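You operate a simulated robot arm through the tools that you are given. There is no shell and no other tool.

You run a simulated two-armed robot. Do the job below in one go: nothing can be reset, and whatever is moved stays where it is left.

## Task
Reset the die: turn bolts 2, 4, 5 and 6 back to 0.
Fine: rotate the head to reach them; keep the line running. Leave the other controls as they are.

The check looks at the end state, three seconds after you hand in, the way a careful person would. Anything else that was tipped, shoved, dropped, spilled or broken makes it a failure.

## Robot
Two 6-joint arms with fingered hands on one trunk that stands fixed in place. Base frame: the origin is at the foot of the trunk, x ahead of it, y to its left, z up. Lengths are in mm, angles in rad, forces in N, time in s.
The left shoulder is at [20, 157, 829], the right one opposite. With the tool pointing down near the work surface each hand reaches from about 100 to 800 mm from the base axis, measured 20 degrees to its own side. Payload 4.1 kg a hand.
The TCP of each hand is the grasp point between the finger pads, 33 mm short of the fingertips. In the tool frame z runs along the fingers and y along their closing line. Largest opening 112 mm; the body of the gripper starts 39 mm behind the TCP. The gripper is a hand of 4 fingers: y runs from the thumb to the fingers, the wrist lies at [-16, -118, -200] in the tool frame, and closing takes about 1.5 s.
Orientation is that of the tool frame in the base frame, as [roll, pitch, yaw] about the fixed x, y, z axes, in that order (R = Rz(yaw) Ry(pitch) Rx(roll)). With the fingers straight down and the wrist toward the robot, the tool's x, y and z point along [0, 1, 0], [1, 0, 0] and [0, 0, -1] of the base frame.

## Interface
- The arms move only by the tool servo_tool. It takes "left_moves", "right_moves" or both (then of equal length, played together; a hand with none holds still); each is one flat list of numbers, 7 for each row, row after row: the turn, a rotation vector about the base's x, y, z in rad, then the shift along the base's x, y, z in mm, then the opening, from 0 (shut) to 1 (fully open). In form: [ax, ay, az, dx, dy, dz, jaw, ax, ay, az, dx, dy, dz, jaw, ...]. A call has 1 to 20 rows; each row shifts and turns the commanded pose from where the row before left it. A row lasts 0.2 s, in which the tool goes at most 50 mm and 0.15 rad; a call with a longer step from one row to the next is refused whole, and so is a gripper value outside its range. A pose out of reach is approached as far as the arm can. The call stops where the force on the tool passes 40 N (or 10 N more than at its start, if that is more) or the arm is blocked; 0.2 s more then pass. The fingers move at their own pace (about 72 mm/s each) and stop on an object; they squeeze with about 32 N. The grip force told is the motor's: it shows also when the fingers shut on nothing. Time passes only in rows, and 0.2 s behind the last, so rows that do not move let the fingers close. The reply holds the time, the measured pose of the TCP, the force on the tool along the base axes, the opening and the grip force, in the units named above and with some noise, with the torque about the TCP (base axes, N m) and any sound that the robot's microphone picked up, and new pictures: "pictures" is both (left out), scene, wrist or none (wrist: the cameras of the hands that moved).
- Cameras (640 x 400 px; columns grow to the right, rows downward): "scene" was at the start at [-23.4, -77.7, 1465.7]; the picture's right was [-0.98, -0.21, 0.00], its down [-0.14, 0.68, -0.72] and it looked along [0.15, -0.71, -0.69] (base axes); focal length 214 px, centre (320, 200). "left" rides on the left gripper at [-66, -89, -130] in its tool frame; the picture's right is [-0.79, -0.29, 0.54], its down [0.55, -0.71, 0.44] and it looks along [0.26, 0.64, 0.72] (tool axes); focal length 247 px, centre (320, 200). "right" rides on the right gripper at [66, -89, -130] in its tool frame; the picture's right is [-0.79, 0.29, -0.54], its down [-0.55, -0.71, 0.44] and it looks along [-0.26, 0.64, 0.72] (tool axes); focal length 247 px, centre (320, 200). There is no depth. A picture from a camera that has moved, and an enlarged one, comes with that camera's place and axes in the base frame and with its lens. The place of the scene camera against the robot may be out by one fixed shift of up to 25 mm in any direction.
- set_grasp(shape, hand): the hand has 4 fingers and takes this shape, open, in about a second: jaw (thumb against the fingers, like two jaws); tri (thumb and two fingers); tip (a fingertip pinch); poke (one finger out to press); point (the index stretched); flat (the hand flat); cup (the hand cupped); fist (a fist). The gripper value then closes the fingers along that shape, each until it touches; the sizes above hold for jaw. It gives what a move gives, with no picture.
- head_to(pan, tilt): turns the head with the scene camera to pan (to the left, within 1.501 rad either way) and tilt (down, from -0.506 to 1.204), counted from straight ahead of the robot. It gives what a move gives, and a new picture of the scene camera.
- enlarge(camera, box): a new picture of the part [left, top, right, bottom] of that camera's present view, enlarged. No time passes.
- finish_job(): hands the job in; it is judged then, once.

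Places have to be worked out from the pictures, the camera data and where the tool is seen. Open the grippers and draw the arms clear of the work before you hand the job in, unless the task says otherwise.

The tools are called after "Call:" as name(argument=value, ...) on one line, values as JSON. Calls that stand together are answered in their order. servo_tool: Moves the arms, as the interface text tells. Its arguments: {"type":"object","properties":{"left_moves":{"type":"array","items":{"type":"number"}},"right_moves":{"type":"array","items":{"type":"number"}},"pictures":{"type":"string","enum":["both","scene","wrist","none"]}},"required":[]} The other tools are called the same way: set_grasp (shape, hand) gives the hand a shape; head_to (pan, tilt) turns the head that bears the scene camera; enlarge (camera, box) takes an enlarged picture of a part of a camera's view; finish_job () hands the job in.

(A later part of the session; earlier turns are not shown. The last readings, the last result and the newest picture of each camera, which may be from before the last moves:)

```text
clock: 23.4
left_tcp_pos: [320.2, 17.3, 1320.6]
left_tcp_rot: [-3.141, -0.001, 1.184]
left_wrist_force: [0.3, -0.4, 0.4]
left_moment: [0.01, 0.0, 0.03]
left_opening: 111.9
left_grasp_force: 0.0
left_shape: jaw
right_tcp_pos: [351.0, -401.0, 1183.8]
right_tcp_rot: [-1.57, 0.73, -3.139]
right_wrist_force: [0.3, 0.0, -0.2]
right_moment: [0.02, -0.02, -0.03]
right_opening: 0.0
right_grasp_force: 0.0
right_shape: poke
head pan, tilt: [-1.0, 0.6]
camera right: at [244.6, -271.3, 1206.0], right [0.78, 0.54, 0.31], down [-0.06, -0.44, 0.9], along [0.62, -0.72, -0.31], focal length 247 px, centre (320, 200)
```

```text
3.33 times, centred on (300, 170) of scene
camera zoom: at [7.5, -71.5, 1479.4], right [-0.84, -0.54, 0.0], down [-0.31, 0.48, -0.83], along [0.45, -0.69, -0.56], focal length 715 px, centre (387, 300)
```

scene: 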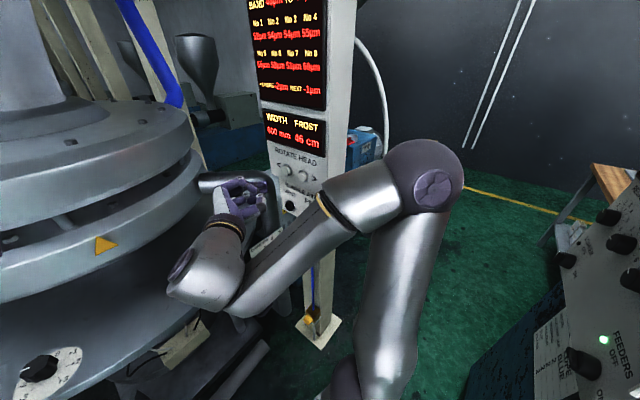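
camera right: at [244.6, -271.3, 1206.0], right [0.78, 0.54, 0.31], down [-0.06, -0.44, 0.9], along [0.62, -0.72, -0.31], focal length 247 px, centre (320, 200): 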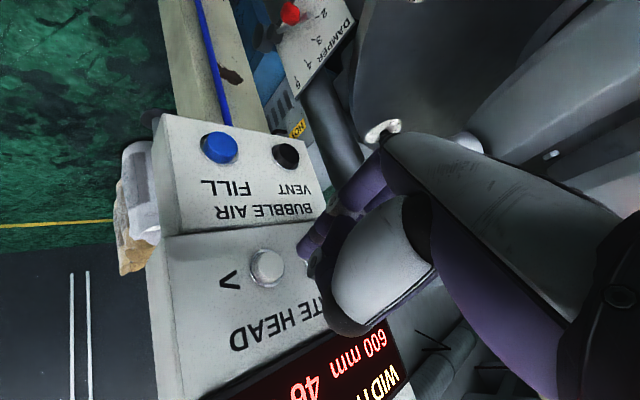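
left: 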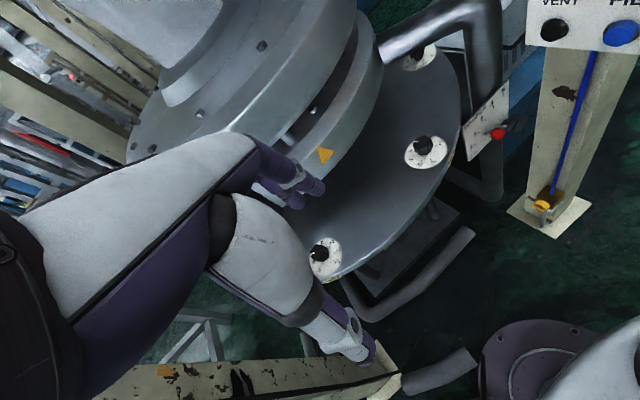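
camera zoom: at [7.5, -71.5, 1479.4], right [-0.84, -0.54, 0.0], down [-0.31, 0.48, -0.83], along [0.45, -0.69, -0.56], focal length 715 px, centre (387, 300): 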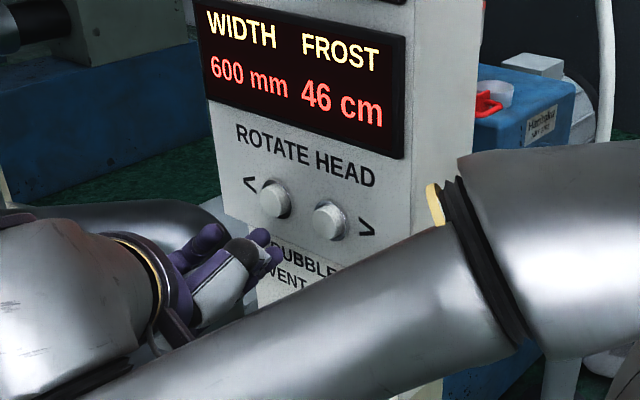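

The hand now reaches the area; ">" re-measures at [349, -500, 1174.5]. I'll advance with the fingertip to ~20 mm short of it and check alignment.

Call:
servo_tool(right_moves=[0, 0, 0, 0.5, -15, -2, 0, 0, 0, 0, 0.5, -15, -2, 0, 0, 0, 0, 0.5, -14, -2, 0], pictures="wrist")

Call:
enlarge(camera="right", box=[200, 180, 360, 320])

Call:
enlarge(camera="scene", box=[240, 130, 360, 230])

```text
clock: 24.2
left_tcp_pos: [320.9, 17.3, 1320.5]
left_tcp_rot: [3.142, 0.002, 1.183]
left_wrist_force: [-0.6, -0.6, 0.0]
left_moment: [-0.04, -0.02, 0.0]
left_opening: 111.5
left_grasp_force: 0.0
left_shape: jaw
right_tcp_pos: [353.6, -444.9, 1178.0]
right_tcp_rot: [-1.57, 0.731, -3.14]
right_wrist_force: [-0.5, -0.8, 1.0]
right_moment: [0.04, 0.0, -0.03]
right_opening: 0.0
right_grasp_force: 0.0
right_shape: poke
head pan, tilt: [-1.0, 0.6]
camera right: at [246.1, -315.2, 1200.3], right [0.78, 0.54, 0.32], down [-0.06, -0.44, 0.9], along [0.62, -0.72, -0.31], focal length 247 px, centre (320, 200)
```

right: 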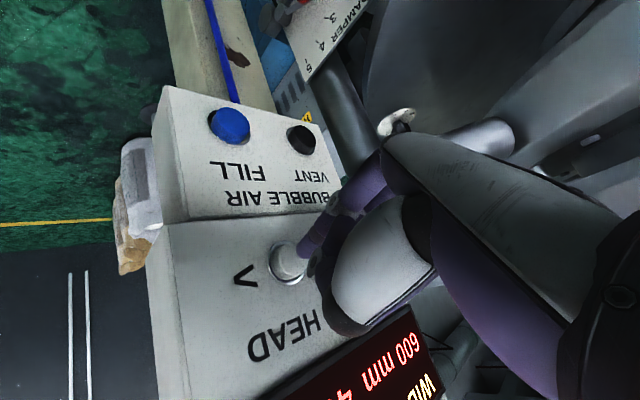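

```text
2.86 times, centred on (280, 250) of right
camera zoom: at [246.1, -315.2, 1200.3], right [0.78, 0.54, 0.32], down [-0.06, -0.44, 0.9], along [0.62, -0.72, -0.31], focal length 706 px, centre (434, 57)
```

zoom: 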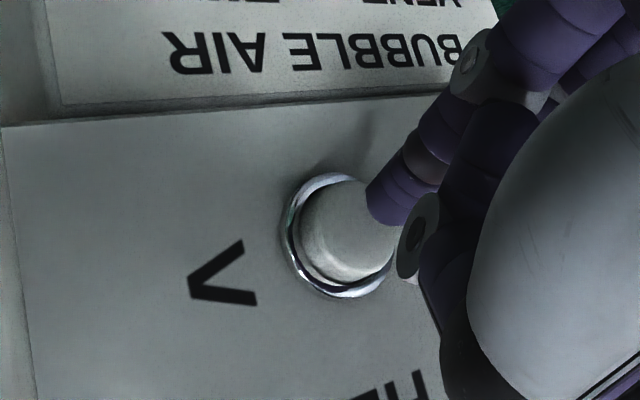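

```text
4.00 times, centred on (300, 180) of scene
camera zoom: at [7.5, -71.4, 1479.4], right [-0.84, -0.54, 0.0], down [-0.31, 0.48, -0.83], along [0.45, -0.69, -0.56], focal length 858 px, centre (400, 280)
```

zoom: 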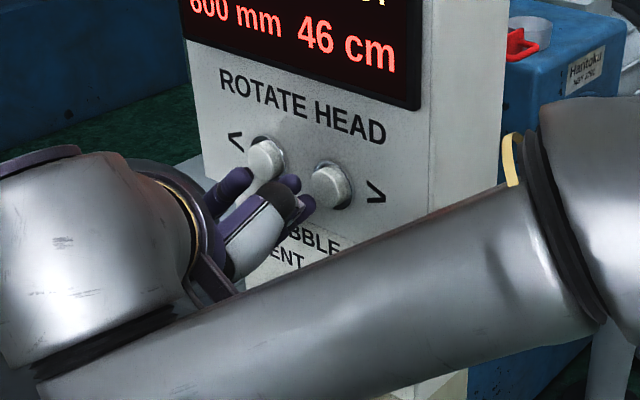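

The fingertip lines up with ">" . I'll pan the head so both the die and the panel are visible, then press gently in small steps.

Call:
head_to(pan=-0.45, tilt=0.75)

Call:
servo_tool(right_moves=[0, 0, 0, 0, -6, 0, 0, 0, 0, 0, 0, -6, 0, 0, 0, 0, 0, 0, -4, 0, 0], pictures="both")

```text
clock: 25.2
left_tcp_pos: [319.1, 17.8, 1320.1]
left_tcp_rot: [3.14, -0.002, 1.183]
left_wrist_force: [0.2, -0.6, 0.1]
left_moment: [0.0, 0.0, 0.01]
left_opening: 112.0
left_grasp_force: 0.1
left_shape: jaw
right_tcp_pos: [353.0, -445.5, 1177.7]
right_tcp_rot: [-1.572, 0.73, 3.141]
right_wrist_force: [0.4, 0.4, -0.6]
right_moment: [0.05, 0.01, 0.01]
right_opening: 0.0
right_grasp_force: 0.0
right_shape: poke
head pan, tilt: [-0.45, 0.75]
```

scene: 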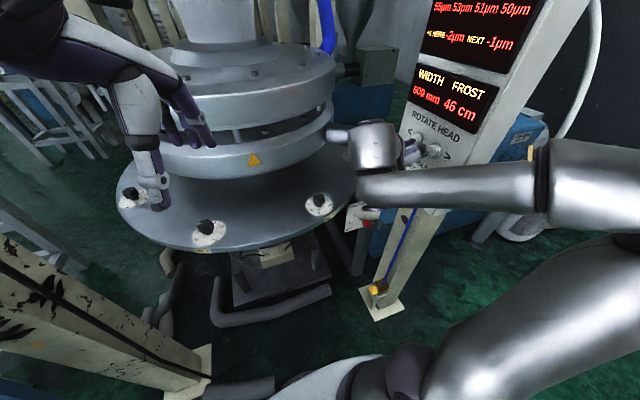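

```text
clock: 26.0
left_tcp_pos: [319.2, 17.5, 1320.0]
left_tcp_rot: [-3.141, 0.001, 1.183]
left_wrist_force: [0.4, 0.3, -0.5]
left_moment: [0.01, 0.0, -0.02]
left_opening: 111.6
left_grasp_force: 0.0
left_shape: jaw
right_tcp_pos: [353.0, -461.4, 1176.9]
right_tcp_rot: [-1.573, 0.731, 3.139]
right_wrist_force: [-0.1, 1.7, -0.7]
right_moment: [0.03, -0.01, 0.03]
right_opening: 0.1
right_grasp_force: 0.1
right_shape: poke
head pan, tilt: [-0.45, 0.75]
heard: click
camera right: at [245.5, -331.0, 1200.2], right [0.78, 0.54, 0.32], down [-0.06, -0.44, 0.9], along [0.62, -0.72, -0.31], focal length 247 px, centre (320, 200)
```

scene: 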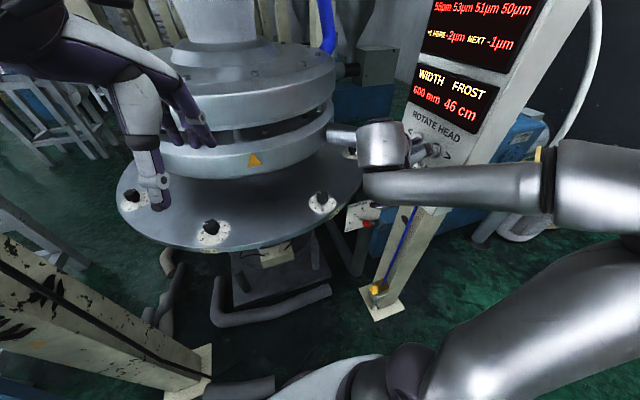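
right: 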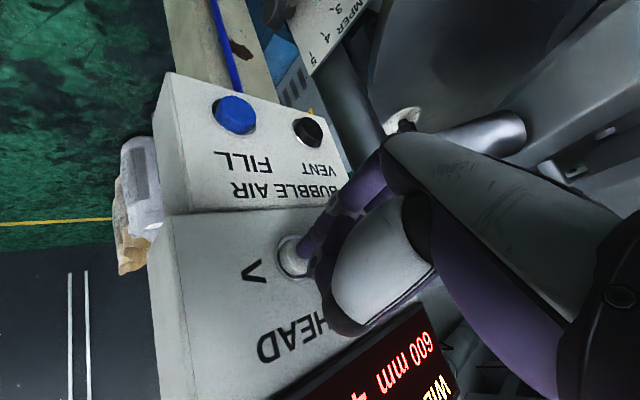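

A click: ">" moves the near bolts to the right slightly. I'll release now and see whether the motion stops.

Call:
servo_tool(right_moves=[0, 0, 0, 0, 10, 0, 0, 0, 0, 0, 0, 10, 0, 0, 0, 0, 0, 0, 5, 0, 0], pictures="scene")

Call:
servo_tool(right_moves=[0, 0, 0, 0, 0, 0, 0, 0, 0, 0, 0, 0, 0, 0, 0, 0, 0, 0, 0, 0, 0, 0, 0, 0, 0, 0, 0, 0], pictures="scene")

```text
clock: 26.8
left_tcp_pos: [321.0, 17.8, 1320.7]
left_tcp_rot: [3.14, 0.0, 1.183]
left_wrist_force: [0.7, 0.3, 0.3]
left_moment: [-0.01, 0.0, 0.03]
left_opening: 111.7
left_grasp_force: 0.1
left_shape: jaw
right_tcp_pos: [353.3, -435.9, 1178.4]
right_tcp_rot: [-1.573, 0.731, 3.138]
right_wrist_force: [-0.4, 0.3, 0.3]
right_moment: [-0.02, 0.02, -0.01]
right_opening: 0.0
right_grasp_force: 0.1
right_shape: poke
head pan, tilt: [-0.45, 0.75]
```

scene: 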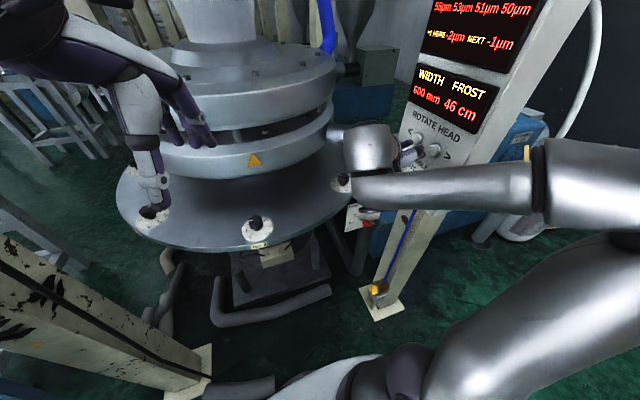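

```text
clock: 27.8
left_tcp_pos: [320.9, 15.8, 1319.6]
left_tcp_rot: [-3.141, -0.001, 1.183]
left_wrist_force: [-0.3, 0.2, 0.7]
left_moment: [-0.01, 0.01, -0.02]
left_opening: 111.4
left_grasp_force: 0.1
left_shape: jaw
right_tcp_pos: [353.8, -436.5, 1176.6]
right_tcp_rot: [-1.571, 0.731, 3.141]
right_wrist_force: [0.5, 0.9, 1.1]
right_moment: [0.02, 0.01, -0.03]
right_opening: 0.0
right_grasp_force: 0.0
right_shape: poke
head pan, tilt: [-0.45, 0.75]
```

scene: 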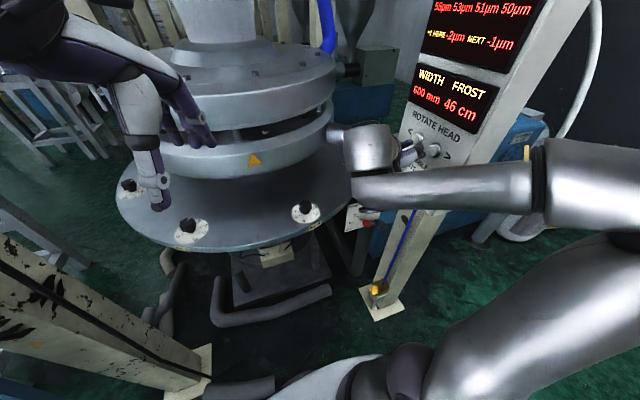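

The head keeps turning after the press (either an index step or a slow spin). I'll wait a bit and check whether it has stopped, reading the labels.

Call:
servo_tool(right_moves=[0, 0, 0, 0, 0, 0, 0, 0, 0, 0, 0, 0, 0, 0, 0, 0, 0, 0, 0, 0, 0], pictures="scene")

Call:
enlarge(camera="scene", box=[100, 160, 380, 280])

```text
clock: 28.6
left_tcp_pos: [321.4, 17.9, 1321.2]
left_tcp_rot: [3.141, 0.0, 1.183]
left_wrist_force: [0.0, 1.0, -0.8]
left_moment: [-0.01, 0.01, -0.02]
left_opening: 111.6
left_grasp_force: 0.0
left_shape: jaw
right_tcp_pos: [353.4, -436.2, 1177.2]
right_tcp_rot: [-1.572, 0.731, 3.141]
right_wrist_force: [-0.3, -0.9, -0.1]
right_moment: [-0.02, -0.03, 0.02]
right_opening: 0.0
right_grasp_force: 0.2
right_shape: poke
head pan, tilt: [-0.45, 0.75]
```

scene: 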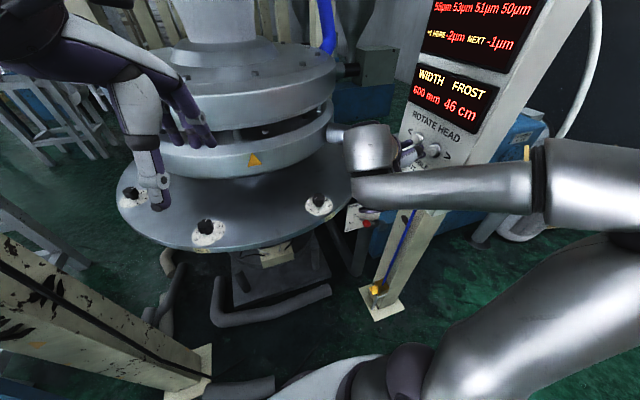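

```text
2.29 times, centred on (240, 220) of scene
camera zoom: at [34.3, -33.2, 1466.6], right [-0.44, -0.9, 0.0], down [-0.61, 0.3, -0.73], along [0.66, -0.32, -0.68], focal length 490 px, centre (503, 154)
```

zoom: 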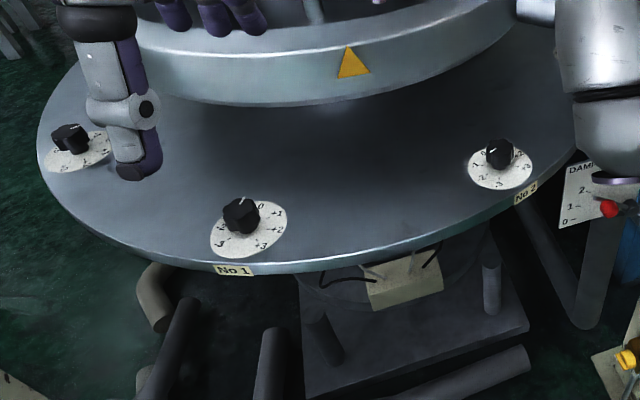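

The press indexed the head by exactly one bolt: No 1 now sits where No 2 was. So "<" indexes the other way (bringing 2, 4, 5, 6 to the near-left station). I'll move the finger over to "<" and check alignment.

Call:
servo_tool(right_moves=[0, 0, 0, 20, 0, 0, 0, 0, 0, 0, 20, 0, 0, 0, 0, 0, 0, 21, 0, 0, 0], pictures="both")

Call:
enlarge(camera="right", box=[200, 180, 360, 320])

```text
clock: 29.4
left_tcp_pos: [319.8, 17.8, 1320.2]
left_tcp_rot: [-3.142, 0.0, 1.184]
left_wrist_force: [-0.2, 0.9, -0.1]
left_moment: [0.06, -0.01, 0.03]
left_opening: 111.6
left_grasp_force: 0.0
left_shape: jaw
right_tcp_pos: [415.3, -434.8, 1177.6]
right_tcp_rot: [-1.573, 0.731, 3.139]
right_wrist_force: [0.0, -0.9, 0.8]
right_moment: [0.03, 0.03, -0.02]
right_opening: 0.0
right_grasp_force: 0.0
right_shape: poke
head pan, tilt: [-0.45, 0.75]
camera right: at [307.5, -304.7, 1200.2], right [0.78, 0.54, 0.32], down [-0.06, -0.44, 0.9], along [0.62, -0.72, -0.31], focal length 247 px, centre (320, 200)
```

scene: 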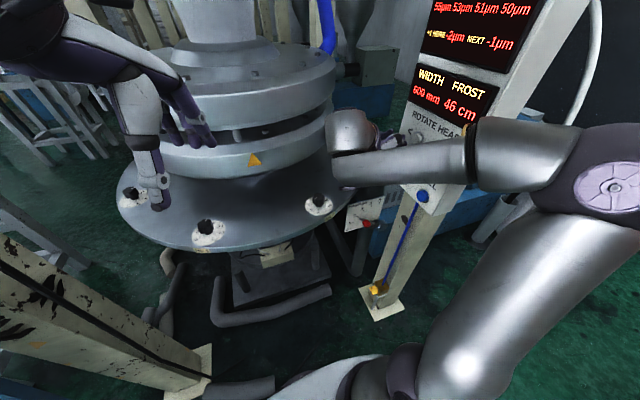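
right: 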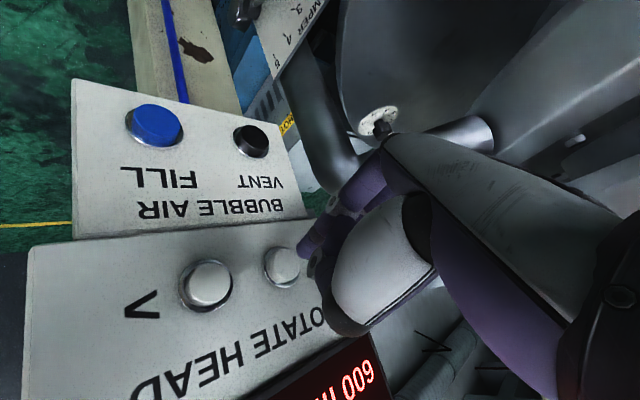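

```text
2.86 times, centred on (280, 250) of right
camera zoom: at [307.5, -304.7, 1200.2], right [0.78, 0.54, 0.32], down [-0.06, -0.44, 0.9], along [0.62, -0.72, -0.31], focal length 706 px, centre (434, 57)
```

zoom: 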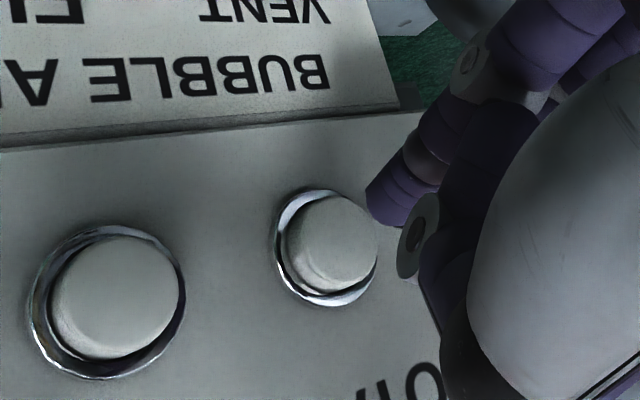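

"<" centre measures about [410, -497, 1175]; I'll correct by a couple of mm and make one press-and-release stroke.

Call:
servo_tool(right_moves=[0, 0, 0, -2.5, -10, 2, 0, 0, 0, 0, 0, -10, 0, 0, 0, 0, 0, 0, -6, 0, 0, 0, 0, 0, 0, 0, 0, 0, 0, 0, 0, 0, 10, 0, 0, 0, 0, 0, 0, 10, 0, 0, 0, 0, 0, 0, 6, 0, 0], pictures="scene")

Call:
servo_tool(right_moves=[0, 0, 0, 0, 0, 0, 0, 0, 0, 0, 0, 0, 0, 0, 0, 0, 0, 0, 0, 0, 0, 0, 0, 0, 0, 0, 0, 0, 0, 0, 0, 0, 0, 0, 0, 0, 0, 0, 0, 0, 0, 0], pictures="scene")

```text
clock: 31.0
left_tcp_pos: [319.5, 17.4, 1320.1]
left_tcp_rot: [3.141, 0.0, 1.183]
left_wrist_force: [-0.5, 0.4, 0.1]
left_moment: [0.0, -0.01, -0.01]
left_opening: 111.9
left_grasp_force: 0.0
left_shape: jaw
right_tcp_pos: [412.8, -435.4, 1180.8]
right_tcp_rot: [-1.572, 0.732, 3.14]
right_wrist_force: [0.5, 0.1, -0.2]
right_moment: [-0.03, 0.0, -0.04]
right_opening: 0.0
right_grasp_force: 0.2
right_shape: poke
head pan, tilt: [-0.45, 0.75]
```

scene: 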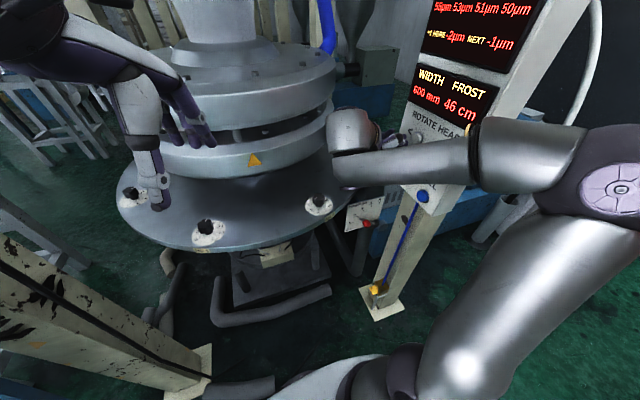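

```text
clock: 32.4
left_tcp_pos: [320.2, 17.4, 1320.7]
left_tcp_rot: [-3.141, -0.001, 1.184]
left_wrist_force: [-0.4, 0.4, 0.9]
left_moment: [-0.02, -0.01, 0.0]
left_opening: 111.4
left_grasp_force: 0.1
left_shape: jaw
right_tcp_pos: [411.8, -435.7, 1180.2]
right_tcp_rot: [-1.571, 0.732, -3.141]
right_wrist_force: [-0.2, -0.6, 0.3]
right_moment: [-0.01, -0.02, 0.01]
right_opening: 0.1
right_grasp_force: 0.0
right_shape: poke
head pan, tilt: [-0.45, 0.75]
```

scene: 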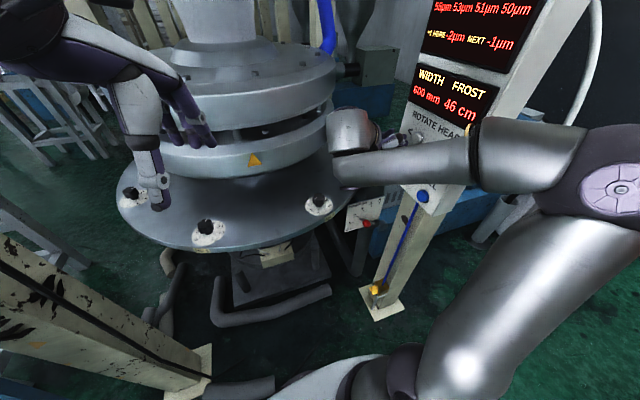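

No click that time; the stroke was slightly short. I'll press a little deeper.

Call:
servo_tool(right_moves=[0, 0, 0, 0, -12, 0, 0, 0, 0, 0, 0, -12, 0, 0, 0, 0, 0, 0, -4, 0, 0, 0, 0, 0, 0, -4, 0, 0, 0, 0, 0, 0, 0, 0, 0], pictures="wrist")

```text
clock: 33.6
left_tcp_pos: [319.5, 16.6, 1320.0]
left_tcp_rot: [3.141, 0.0, 1.184]
left_wrist_force: [0.4, 0.2, 1.4]
left_moment: [0.02, 0.02, 0.0]
left_opening: 111.7
left_grasp_force: 0.0
left_shape: jaw
right_tcp_pos: [412.8, -468.1, 1180.4]
right_tcp_rot: [-1.571, 0.732, 3.141]
right_wrist_force: [0.4, 3.0, -1.8]
right_moment: [0.02, 0.02, -0.02]
right_opening: 0.0
right_grasp_force: 0.1
right_shape: poke
head pan, tilt: [-0.45, 0.75]
heard: click
camera right: at [304.9, -338.1, 1201.8], right [0.78, 0.54, 0.32], down [-0.06, -0.44, 0.9], along [0.62, -0.72, -0.31], focal length 247 px, centre (320, 200)
```

right: 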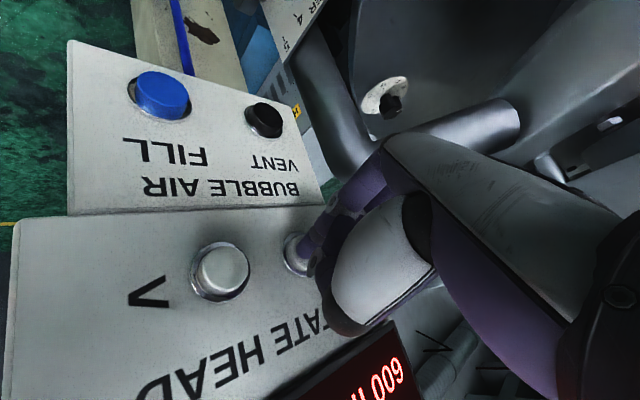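

Click heard on "<". I'll release and wait for the head to finish indexing.

Call:
servo_tool(right_moves=[0, 0, 0, 0, 12, 0, 0, 0, 0, 0, 0, 12, 0, 0, 0, 0, 0, 0, 8, 0, 0, 0, 0, 0, 0, 0, 0, 0, 0, 0, 0, 0, 0, 0, 0, 0, 0, 0, 0, 0, 0, 0, 0, 0, 0, 0, 0, 0, 0, 0, 0, 0, 0, 0, 0, 0], pictures="scene")

Call:
enlarge(camera="scene", box=[100, 160, 380, 280])

```text
clock: 35.4
left_tcp_pos: [319.4, 18.4, 1319.0]
left_tcp_rot: [3.14, 0.001, 1.183]
left_wrist_force: [-0.8, 0.3, -0.1]
left_moment: [-0.01, 0.01, 0.02]
left_opening: 111.8
left_grasp_force: 0.0
left_shape: jaw
right_tcp_pos: [411.8, -436.3, 1180.3]
right_tcp_rot: [-1.572, 0.733, -3.14]
right_wrist_force: [0.3, -0.6, -0.5]
right_moment: [0.0, 0.03, 0.05]
right_opening: 0.0
right_grasp_force: 0.0
right_shape: poke
head pan, tilt: [-0.45, 0.75]
```

scene: 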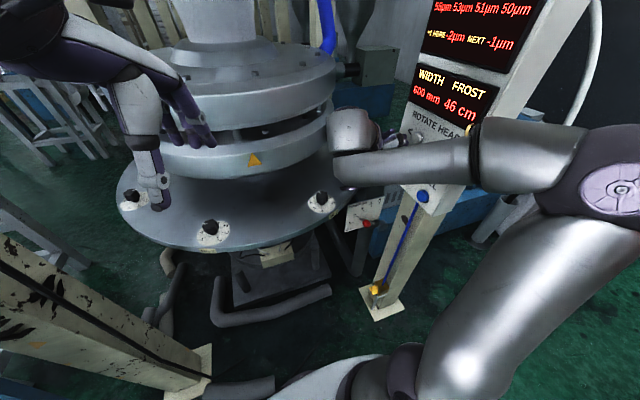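

```text
2.29 times, centred on (240, 220) of scene
camera zoom: at [34.3, -33.2, 1466.6], right [-0.44, -0.9, 0.0], down [-0.61, 0.3, -0.73], along [0.66, -0.32, -0.68], focal length 490 px, centre (503, 154)
```

zoom: 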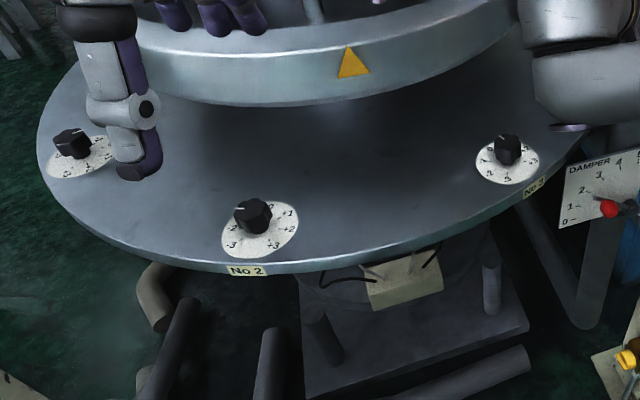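

No 2 is back at the near-left station. From the dial image each unit is 45° with 0 pointing to the die centre and + clockwise, so bolt 2 (at -2) needs 90° clockwise. I'll bring the left hand toward it, yawed so the clockwise turn is comfortable.

Call:
servo_tool(left_moves=[0, 0, 0.1117, 33, 7, -28, 1, 0, 0, 0.1117, 33, 7, -28, 1, 0, 0, 0.1117, 33, 7, -28, 1, 0, 0, 0.1117, 33, 7, -28, 1, 0, 0, 0.1117, 33, 7, -28, 1, 0, 0, 0.1117, 33, 7, -28, 1], pictures="both")

```text
clock: 36.8
left_tcp_pos: [518.1, 58.8, 1152.0]
left_tcp_rot: [3.141, 0.001, 1.855]
left_wrist_force: [-1.0, 0.0, 0.1]
left_moment: [0.0, -0.03, -0.03]
left_opening: 111.8
left_grasp_force: 0.1
left_shape: jaw
right_tcp_pos: [411.4, -436.5, 1179.9]
right_tcp_rot: [-1.572, 0.731, 3.138]
right_wrist_force: [-0.5, -1.0, 0.3]
right_moment: [0.0, -0.06, 0.0]
right_opening: 0.1
right_grasp_force: 0.1
right_shape: poke
head pan, tilt: [-0.45, 0.75]
camera left: at [450.9, -28.2, 1284.4], right [-0.05, -0.84, -0.54], down [-0.84, 0.33, -0.44], along [0.54, 0.43, -0.72], focal length 247 px, centre (320, 200)
```

scene: 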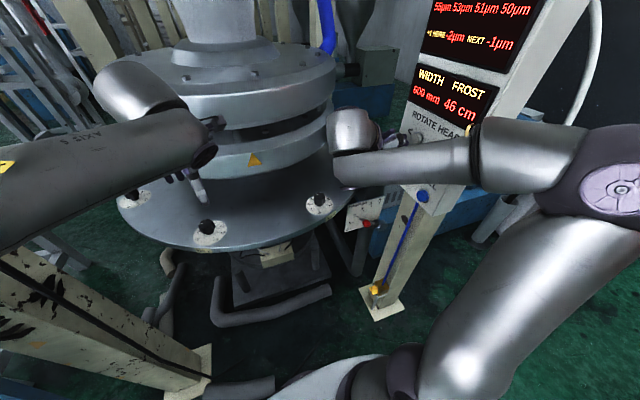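
left: 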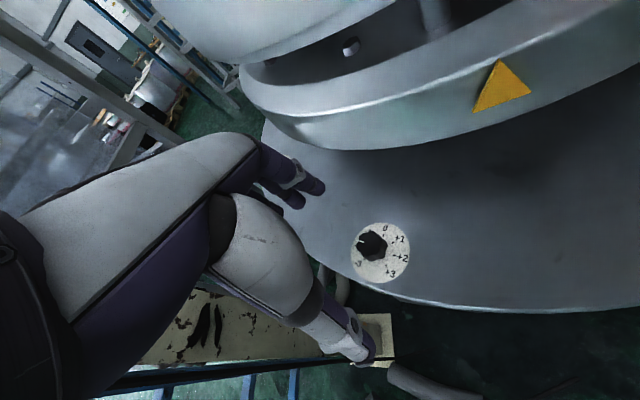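

The knob is well in view; estimated axis [590, 88], plate at z≈901. I'll enlarge both views to refine position and check the head is at rest.

Call:
enlarge(camera="left", box=[330, 200, 430, 290])

Call:
enlarge(camera="scene", box=[100, 160, 380, 280])

```text
4.44 times, centred on (380, 245) of left
camera zoom: at [450.9, -28.2, 1284.4], right [-0.05, -0.84, -0.54], down [-0.84, 0.33, -0.44], along [0.54, 0.43, -0.72], focal length 1098 px, centre (53, 0)
```

zoom: 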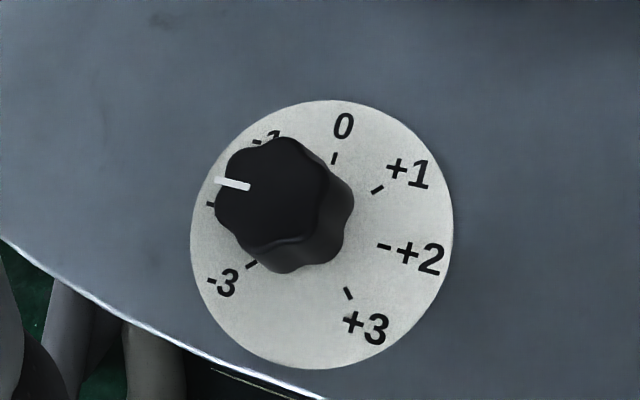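

```text
2.29 times, centred on (240, 220) of scene
camera zoom: at [33.8, -33.0, 1466.6], right [-0.44, -0.9, 0.0], down [-0.61, 0.3, -0.73], along [0.66, -0.32, -0.68], focal length 490 px, centre (503, 154)
```

zoom: 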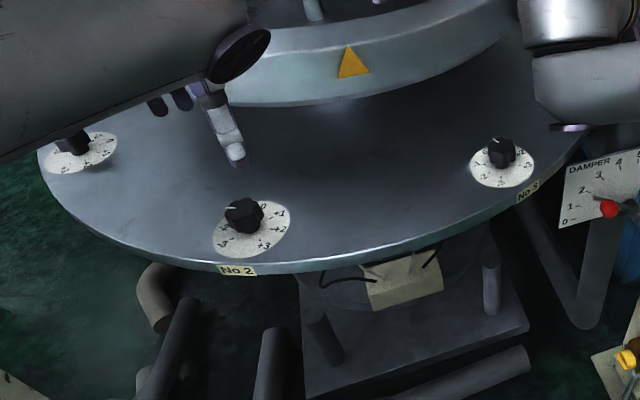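

The knob top is about z≈951, axis ≈ [592, 91], pointer at -2. I'll move the open left hand above it, keeping the fingertips ~25 mm above the knob.

Call:
servo_tool(left_moves=[0, 0, 0, 18.5, 8, -35.5, 1, 0, 0, 0, 18.5, 8, -35.5, 1, 0, 0, 0, 18.5, 8, -35.5, 1, 0, 0, 0, 18.5, 8, -35.5, 1], pictures="both")

Call:
enlarge(camera="left", box=[220, 160, 420, 340])

Call:
enlarge(camera="scene", box=[140, 150, 300, 270])

```text
clock: 37.8
left_tcp_pos: [592.7, 89.8, 1010.5]
left_tcp_rot: [-3.141, 0.0, 1.854]
left_wrist_force: [-0.1, -0.7, -0.6]
left_moment: [0.03, -0.05, -0.04]
left_opening: 111.8
left_grasp_force: 0.2
left_shape: jaw
right_tcp_pos: [411.8, -437.4, 1178.7]
right_tcp_rot: [-1.573, 0.731, 3.138]
right_wrist_force: [-0.7, 0.2, 0.3]
right_moment: [-0.01, 0.01, 0.05]
right_opening: 0.0
right_grasp_force: 0.0
right_shape: poke
head pan, tilt: [-0.45, 0.75]
camera left: at [525.7, 2.1, 1142.0], right [-0.05, -0.84, -0.54], down [-0.84, 0.33, -0.44], along [0.55, 0.43, -0.72], focal length 247 px, centre (320, 200)
```

scene: 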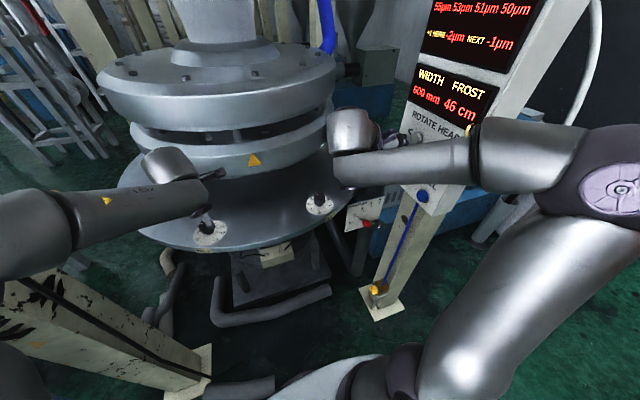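
left: 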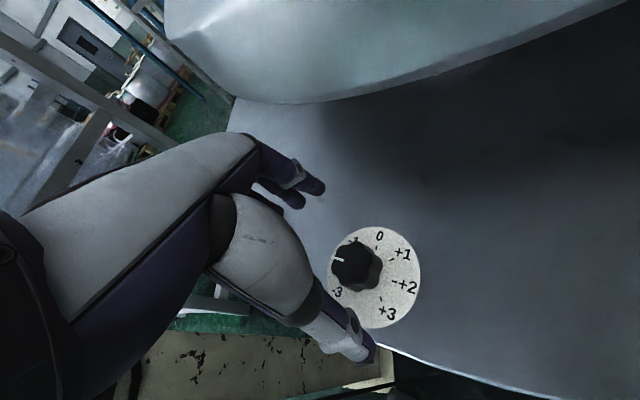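

```text
2.22 times, centred on (320, 250) of left
camera zoom: at [525.7, 2.1, 1142.0], right [-0.05, -0.84, -0.54], down [-0.84, 0.33, -0.44], along [0.55, 0.43, -0.72], focal length 549 px, centre (320, 89)
```

zoom: 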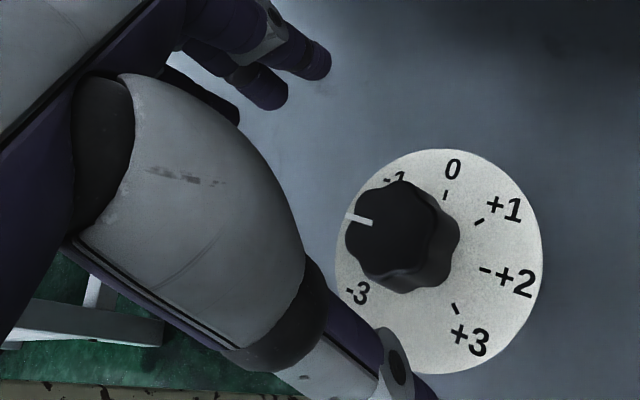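

```text
3.33 times, centred on (220, 210) of scene
camera zoom: at [33.9, -33.3, 1466.6], right [-0.44, -0.9, 0.0], down [-0.61, 0.3, -0.73], along [0.66, -0.32, -0.68], focal length 715 px, centre (653, 167)
```

zoom: 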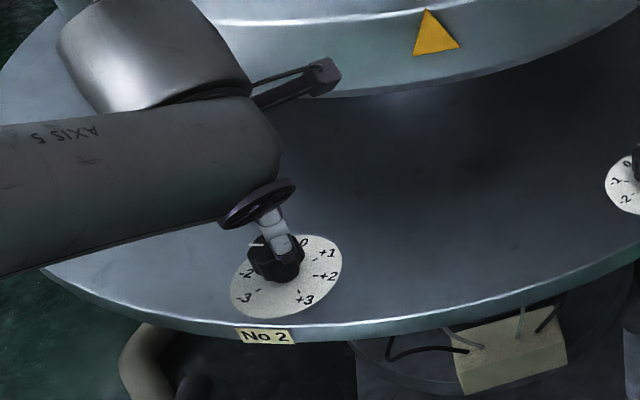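

Alignment of the TCP ([592.7, 89.8]) with the knob axis ([592.5, 90.3]) is good. I'll descend so the fingers straddle the knob, tips ~8 mm above the plate.

Call:
servo_tool(left_moves=[0, 0, 0, 0, 0.5, -20, 1, 0, 0, 0, 0, 0, -20, 1, 0, 0, 0, 0, 0, -15, 1, 0, 0, 0, 0, 0, -14, 1], pictures="both")

Call:
enlarge(camera="left", box=[220, 160, 420, 340])

Call:
enlarge(camera="scene", box=[140, 150, 300, 270])

```text
clock: 38.8
left_tcp_pos: [592.0, 92.2, 939.8]
left_tcp_rot: [3.141, 0.0, 1.855]
left_wrist_force: [-1.0, -0.8, 0.2]
left_moment: [-0.02, 0.02, -0.03]
left_opening: 111.8
left_grasp_force: 0.1
left_shape: jaw
right_tcp_pos: [412.3, -436.3, 1179.8]
right_tcp_rot: [-1.572, 0.731, 3.14]
right_wrist_force: [0.0, 0.0, -0.6]
right_moment: [-0.03, 0.02, -0.02]
right_opening: 0.0
right_grasp_force: 0.1
right_shape: poke
head pan, tilt: [-0.45, 0.75]
camera left: at [525.2, 3.7, 1072.3], right [-0.05, -0.84, -0.54], down [-0.84, 0.33, -0.44], along [0.54, 0.43, -0.72], focal length 247 px, centre (320, 200)
```

scene: 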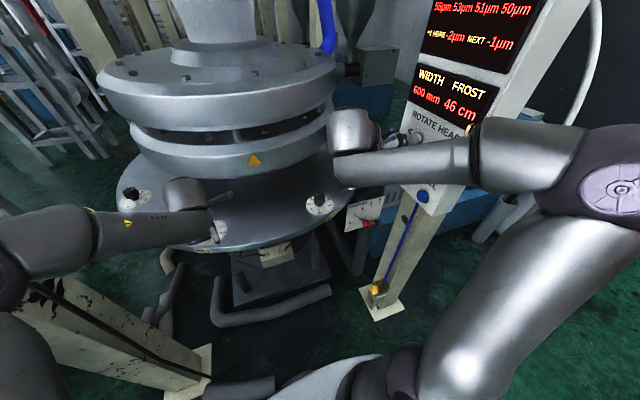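
left: 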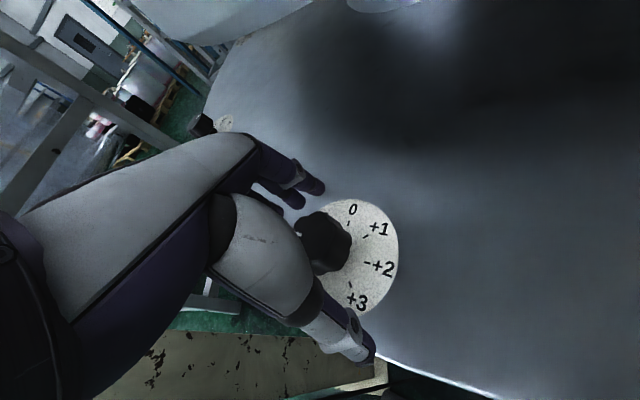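

```text
2.22 times, centred on (320, 250) of left
camera zoom: at [525.2, 3.7, 1072.3], right [-0.05, -0.84, -0.54], down [-0.84, 0.33, -0.44], along [0.54, 0.43, -0.72], focal length 549 px, centre (320, 89)
```

zoom: 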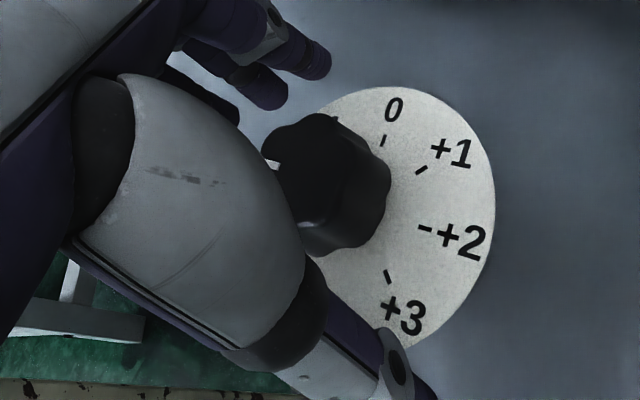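

```text
3.33 times, centred on (220, 210) of scene
camera zoom: at [34.2, -33.2, 1466.6], right [-0.44, -0.9, 0.0], down [-0.61, 0.3, -0.73], along [0.66, -0.32, -0.68], focal length 715 px, centre (653, 167)
```

zoom: 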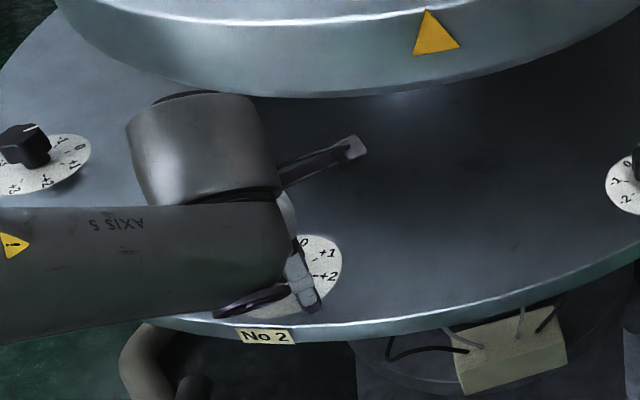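

The hand is around the knob (axis within ~3 mm of the TCP). I'll close the fingers on it and watch the forces.

Call:
servo_tool(left_moves=[0, 0, 0, 0, 0, 0, 0, 0, 0, 0, 0, 0, 0, 0, 0, 0, 0, 0, 0, 0, 0, 0, 0, 0, 0, 0, 0, 0, 0, 0, 0, 0, 0, 0, 0, 0, 0, 0, 0, 0, 0, 0], pictures="both")

Call:
enlarge(camera="left", box=[220, 160, 420, 340])

```text
clock: 40.2
left_tcp_pos: [592.0, 91.3, 940.4]
left_tcp_rot: [3.141, -0.001, 1.853]
left_wrist_force: [-3.9, -2.8, -1.8]
left_moment: [-0.07, 0.04, -0.03]
left_opening: 36.7
left_grasp_force: 31.8
left_shape: jaw
right_tcp_pos: [412.1, -436.2, 1178.9]
right_tcp_rot: [-1.572, 0.731, 3.139]
right_wrist_force: [0.0, 0.2, 0.2]
right_moment: [-0.04, 0.01, -0.02]
right_opening: 0.0
right_grasp_force: 0.2
right_shape: poke
head pan, tilt: [-0.45, 0.75]
camera left: at [525.0, 3.2, 1072.5], right [-0.05, -0.84, -0.54], down [-0.84, 0.33, -0.43], along [0.54, 0.43, -0.72], focal length 247 px, centre (320, 200)
```

scene: 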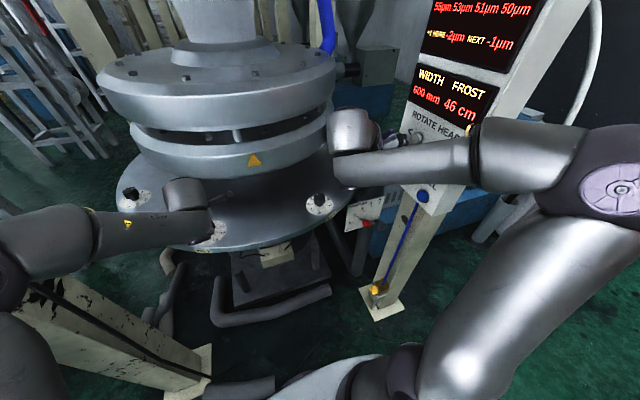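
left: 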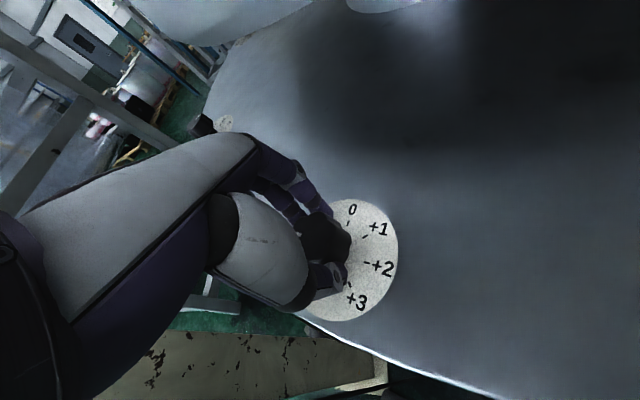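

```text
2.22 times, centred on (320, 250) of left
camera zoom: at [525.0, 3.2, 1072.5], right [-0.05, -0.84, -0.54], down [-0.84, 0.33, -0.43], along [0.54, 0.43, -0.72], focal length 549 px, centre (320, 89)
```

zoom: 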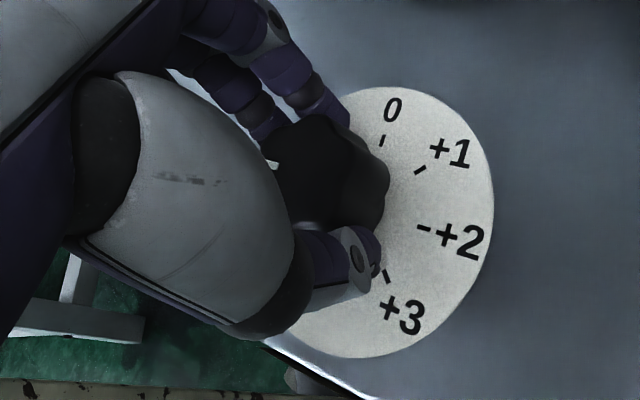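

Firm grip on the knob (36.7 mm). I'll start turning clockwise by 0.5 rad and watch torque.

Call:
servo_tool(left_moves=[0, 0, -0.1, 0, 0, 0, 0, 0, 0, -0.1, 0, 0, 0, 0, 0, 0, -0.1, 0, 0, 0, 0, 0, 0, -0.1, 0, 0, 0, 0, 0, 0, -0.1, 0, 0, 0, 0], pictures="both")

Call:
enlarge(camera="left", box=[220, 160, 420, 340])

```text
clock: 41.4
left_tcp_pos: [591.2, 93.4, 941.1]
left_tcp_rot: [-3.14, -0.001, 1.354]
left_wrist_force: [-8.2, 10.2, -2.3]
left_moment: [0.25, 0.22, 0.13]
left_opening: 35.0
left_grasp_force: 31.9
left_shape: jaw
right_tcp_pos: [411.6, -435.7, 1179.2]
right_tcp_rot: [-1.57, 0.732, -3.141]
right_wrist_force: [-1.0, -0.3, -0.2]
right_moment: [-0.02, -0.01, 0.0]
right_opening: 0.0
right_grasp_force: 0.1
right_shape: poke
head pan, tilt: [-0.45, 0.75]
camera left: at [490.4, 47.9, 1072.5], right [-0.45, -0.71, -0.54], down [-0.58, 0.69, -0.43], along [0.68, 0.12, -0.72], focal length 247 px, centre (320, 200)
```

scene: 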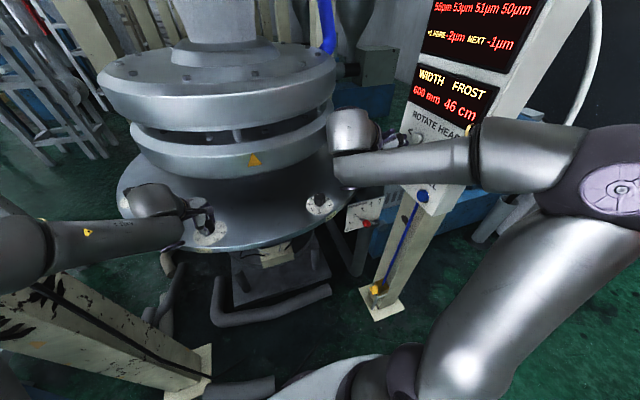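
left: 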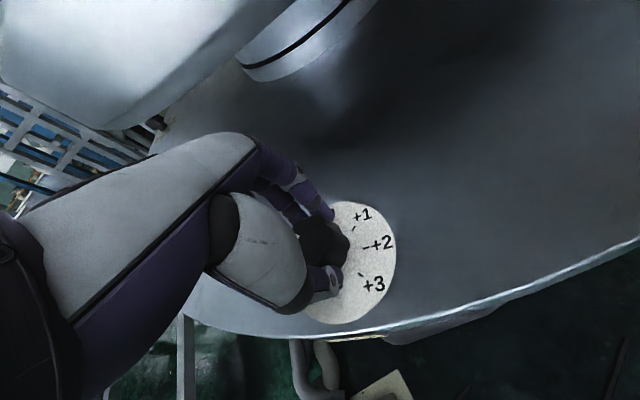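

```text
2.22 times, centred on (320, 250) of left
camera zoom: at [490.4, 47.9, 1072.5], right [-0.45, -0.71, -0.54], down [-0.58, 0.69, -0.43], along [0.68, 0.12, -0.72], focal length 549 px, centre (320, 89)
```

zoom: 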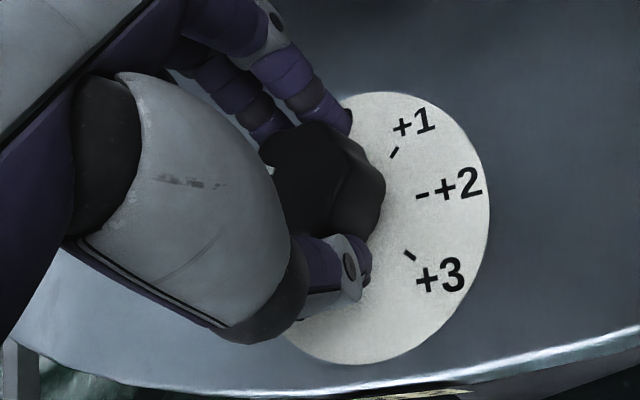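

The lateral force suggests my axis is a few mm off in y. I'll zoom in to see whether the pointer followed.

Call:
enlarge(camera="left", box=[280, 200, 370, 270])

Call:
enlarge(camera="scene", box=[150, 170, 270, 260])

```text
5.71 times, centred on (325, 235) of left
camera zoom: at [490.4, 47.9, 1072.5], right [-0.45, -0.71, -0.54], down [-0.58, 0.69, -0.43], along [0.68, 0.12, -0.72], focal length 1411 px, centre (291, 0)
```

zoom: 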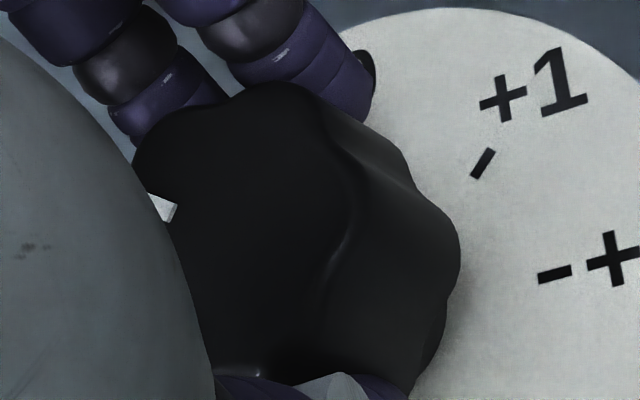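

```text
4.44 times, centred on (210, 215) of scene
camera zoom: at [34.0, -32.8, 1466.6], right [-0.43, -0.9, 0.0], down [-0.61, 0.3, -0.73], along [0.66, -0.32, -0.68], focal length 953 px, centre (809, 133)
```

zoom: 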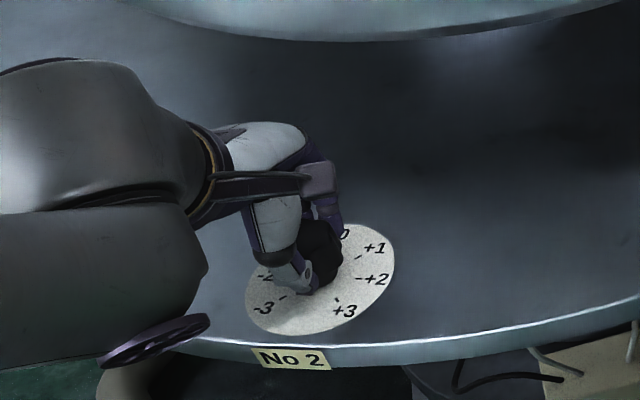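

The pointer moved with the hand, so the grip holds. The force pattern indicates the true axis is about [596, 94], so I'll continue the turn with a small compensating shift.

Call:
servo_tool(left_moves=[0, 0, -0.1, -0.2, 0.8, 0, 0, 0, 0, -0.1, 0, 0.8, 0, 0, 0, 0, -0.1, 0, 0.8, 0, 0, 0, 0, -0.1, 0, 0.8, 0, 0, 0, 0, -0.1, 0.1, 0.8, 0, 0], pictures="wrist")

Call:
enlarge(camera="left", box=[260, 180, 420, 300])

```text
clock: 42.6
left_tcp_pos: [593.7, 96.2, 941.6]
left_tcp_rot: [3.141, -0.001, 0.853]
left_wrist_force: [-7.9, 15.8, -3.6]
left_moment: [0.38, 0.23, 0.11]
left_opening: 34.3
left_grasp_force: 32.3
left_shape: jaw
right_tcp_pos: [412.8, -436.8, 1179.6]
right_tcp_rot: [-1.57, 0.731, -3.141]
right_wrist_force: [-0.7, -0.1, 0.0]
right_moment: [0.01, -0.02, 0.0]
right_opening: 0.0
right_grasp_force: 0.1
right_shape: poke
head pan, tilt: [-0.45, 0.75]
camera left: at [481.7, 105.9, 1072.7], right [-0.74, -0.41, -0.54], down [-0.17, 0.88, -0.44], along [0.65, -0.23, -0.72], focal length 247 px, centre (320, 200)
```

left: 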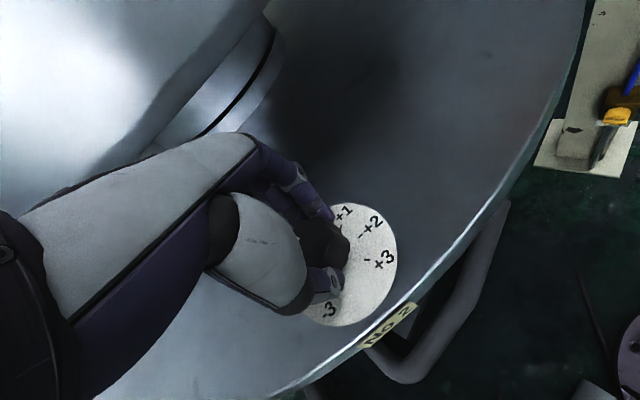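

```text
3.33 times, centred on (340, 240) of left
camera zoom: at [481.7, 105.9, 1072.7], right [-0.74, -0.41, -0.54], down [-0.17, 0.88, -0.44], along [0.65, -0.23, -0.72], focal length 823 px, centre (253, 67)
```

zoom: 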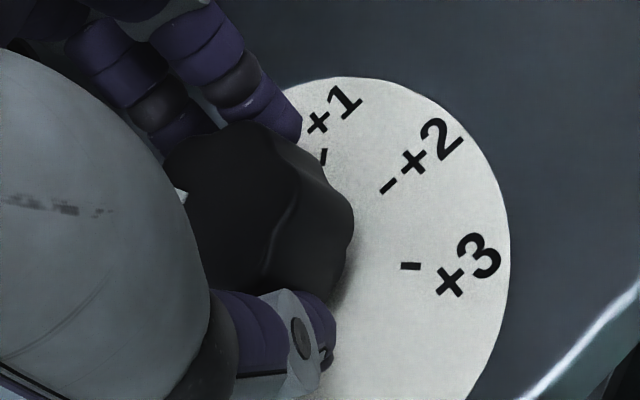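

Still following well. I'll finish the remaining ~0.57 rad with a compensating shift, then check.

Call:
servo_tool(left_moves=[0, 0, -0.095, -0.3, 0.7, 0, 0, 0, 0, -0.095, -0.1, 0.6, 0, 0, 0, 0, -0.095, 0, 0.5, 0, 0, 0, 0, -0.095, 0, 0.5, 0, 0, 0, 0, -0.095, 0, 0.4, 0, 0, 0, 0, -0.095, 0, 0.4, 0, 0], pictures="wrist")

Call:
enlarge(camera="left", box=[260, 180, 420, 300])

```text
clock: 44.0
left_tcp_pos: [593.6, 100.9, 941.3]
left_tcp_rot: [3.141, -0.005, 0.284]
left_wrist_force: [4.2, 18.8, -4.0]
left_moment: [0.51, -0.07, 0.25]
left_opening: 33.7
left_grasp_force: 32.5
left_shape: jaw
right_tcp_pos: [412.0, -436.4, 1179.9]
right_tcp_rot: [-1.571, 0.732, -3.139]
right_wrist_force: [0.0, 1.1, -0.7]
right_moment: [-0.03, 0.02, 0.01]
right_opening: 0.2
right_grasp_force: 0.1
right_shape: poke
head pan, tilt: [-0.45, 0.75]
camera left: at [504.8, 167.5, 1072.8], right [-0.84, 0.05, -0.54], down [0.33, 0.84, -0.43], along [0.43, -0.54, -0.72], focal length 247 px, centre (320, 200)
```

left: 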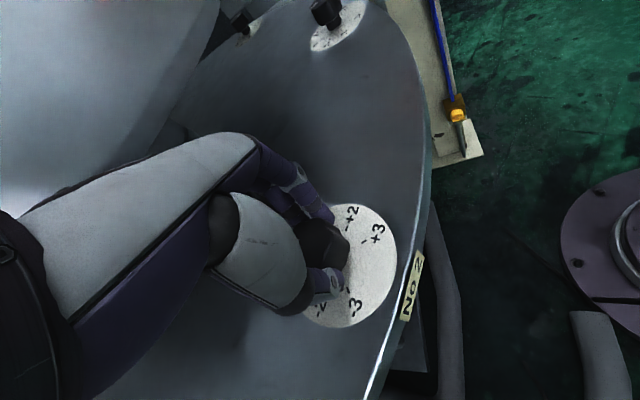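

```text
3.33 times, centred on (340, 240) of left
camera zoom: at [504.8, 167.5, 1072.8], right [-0.84, 0.05, -0.54], down [0.33, 0.84, -0.43], along [0.43, -0.54, -0.72], focal length 823 px, centre (253, 67)
```

zoom: 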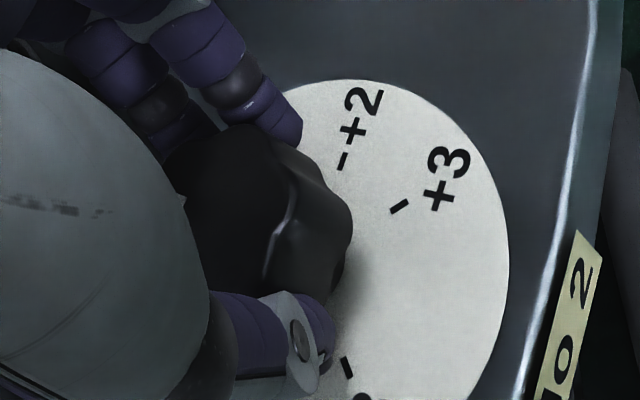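

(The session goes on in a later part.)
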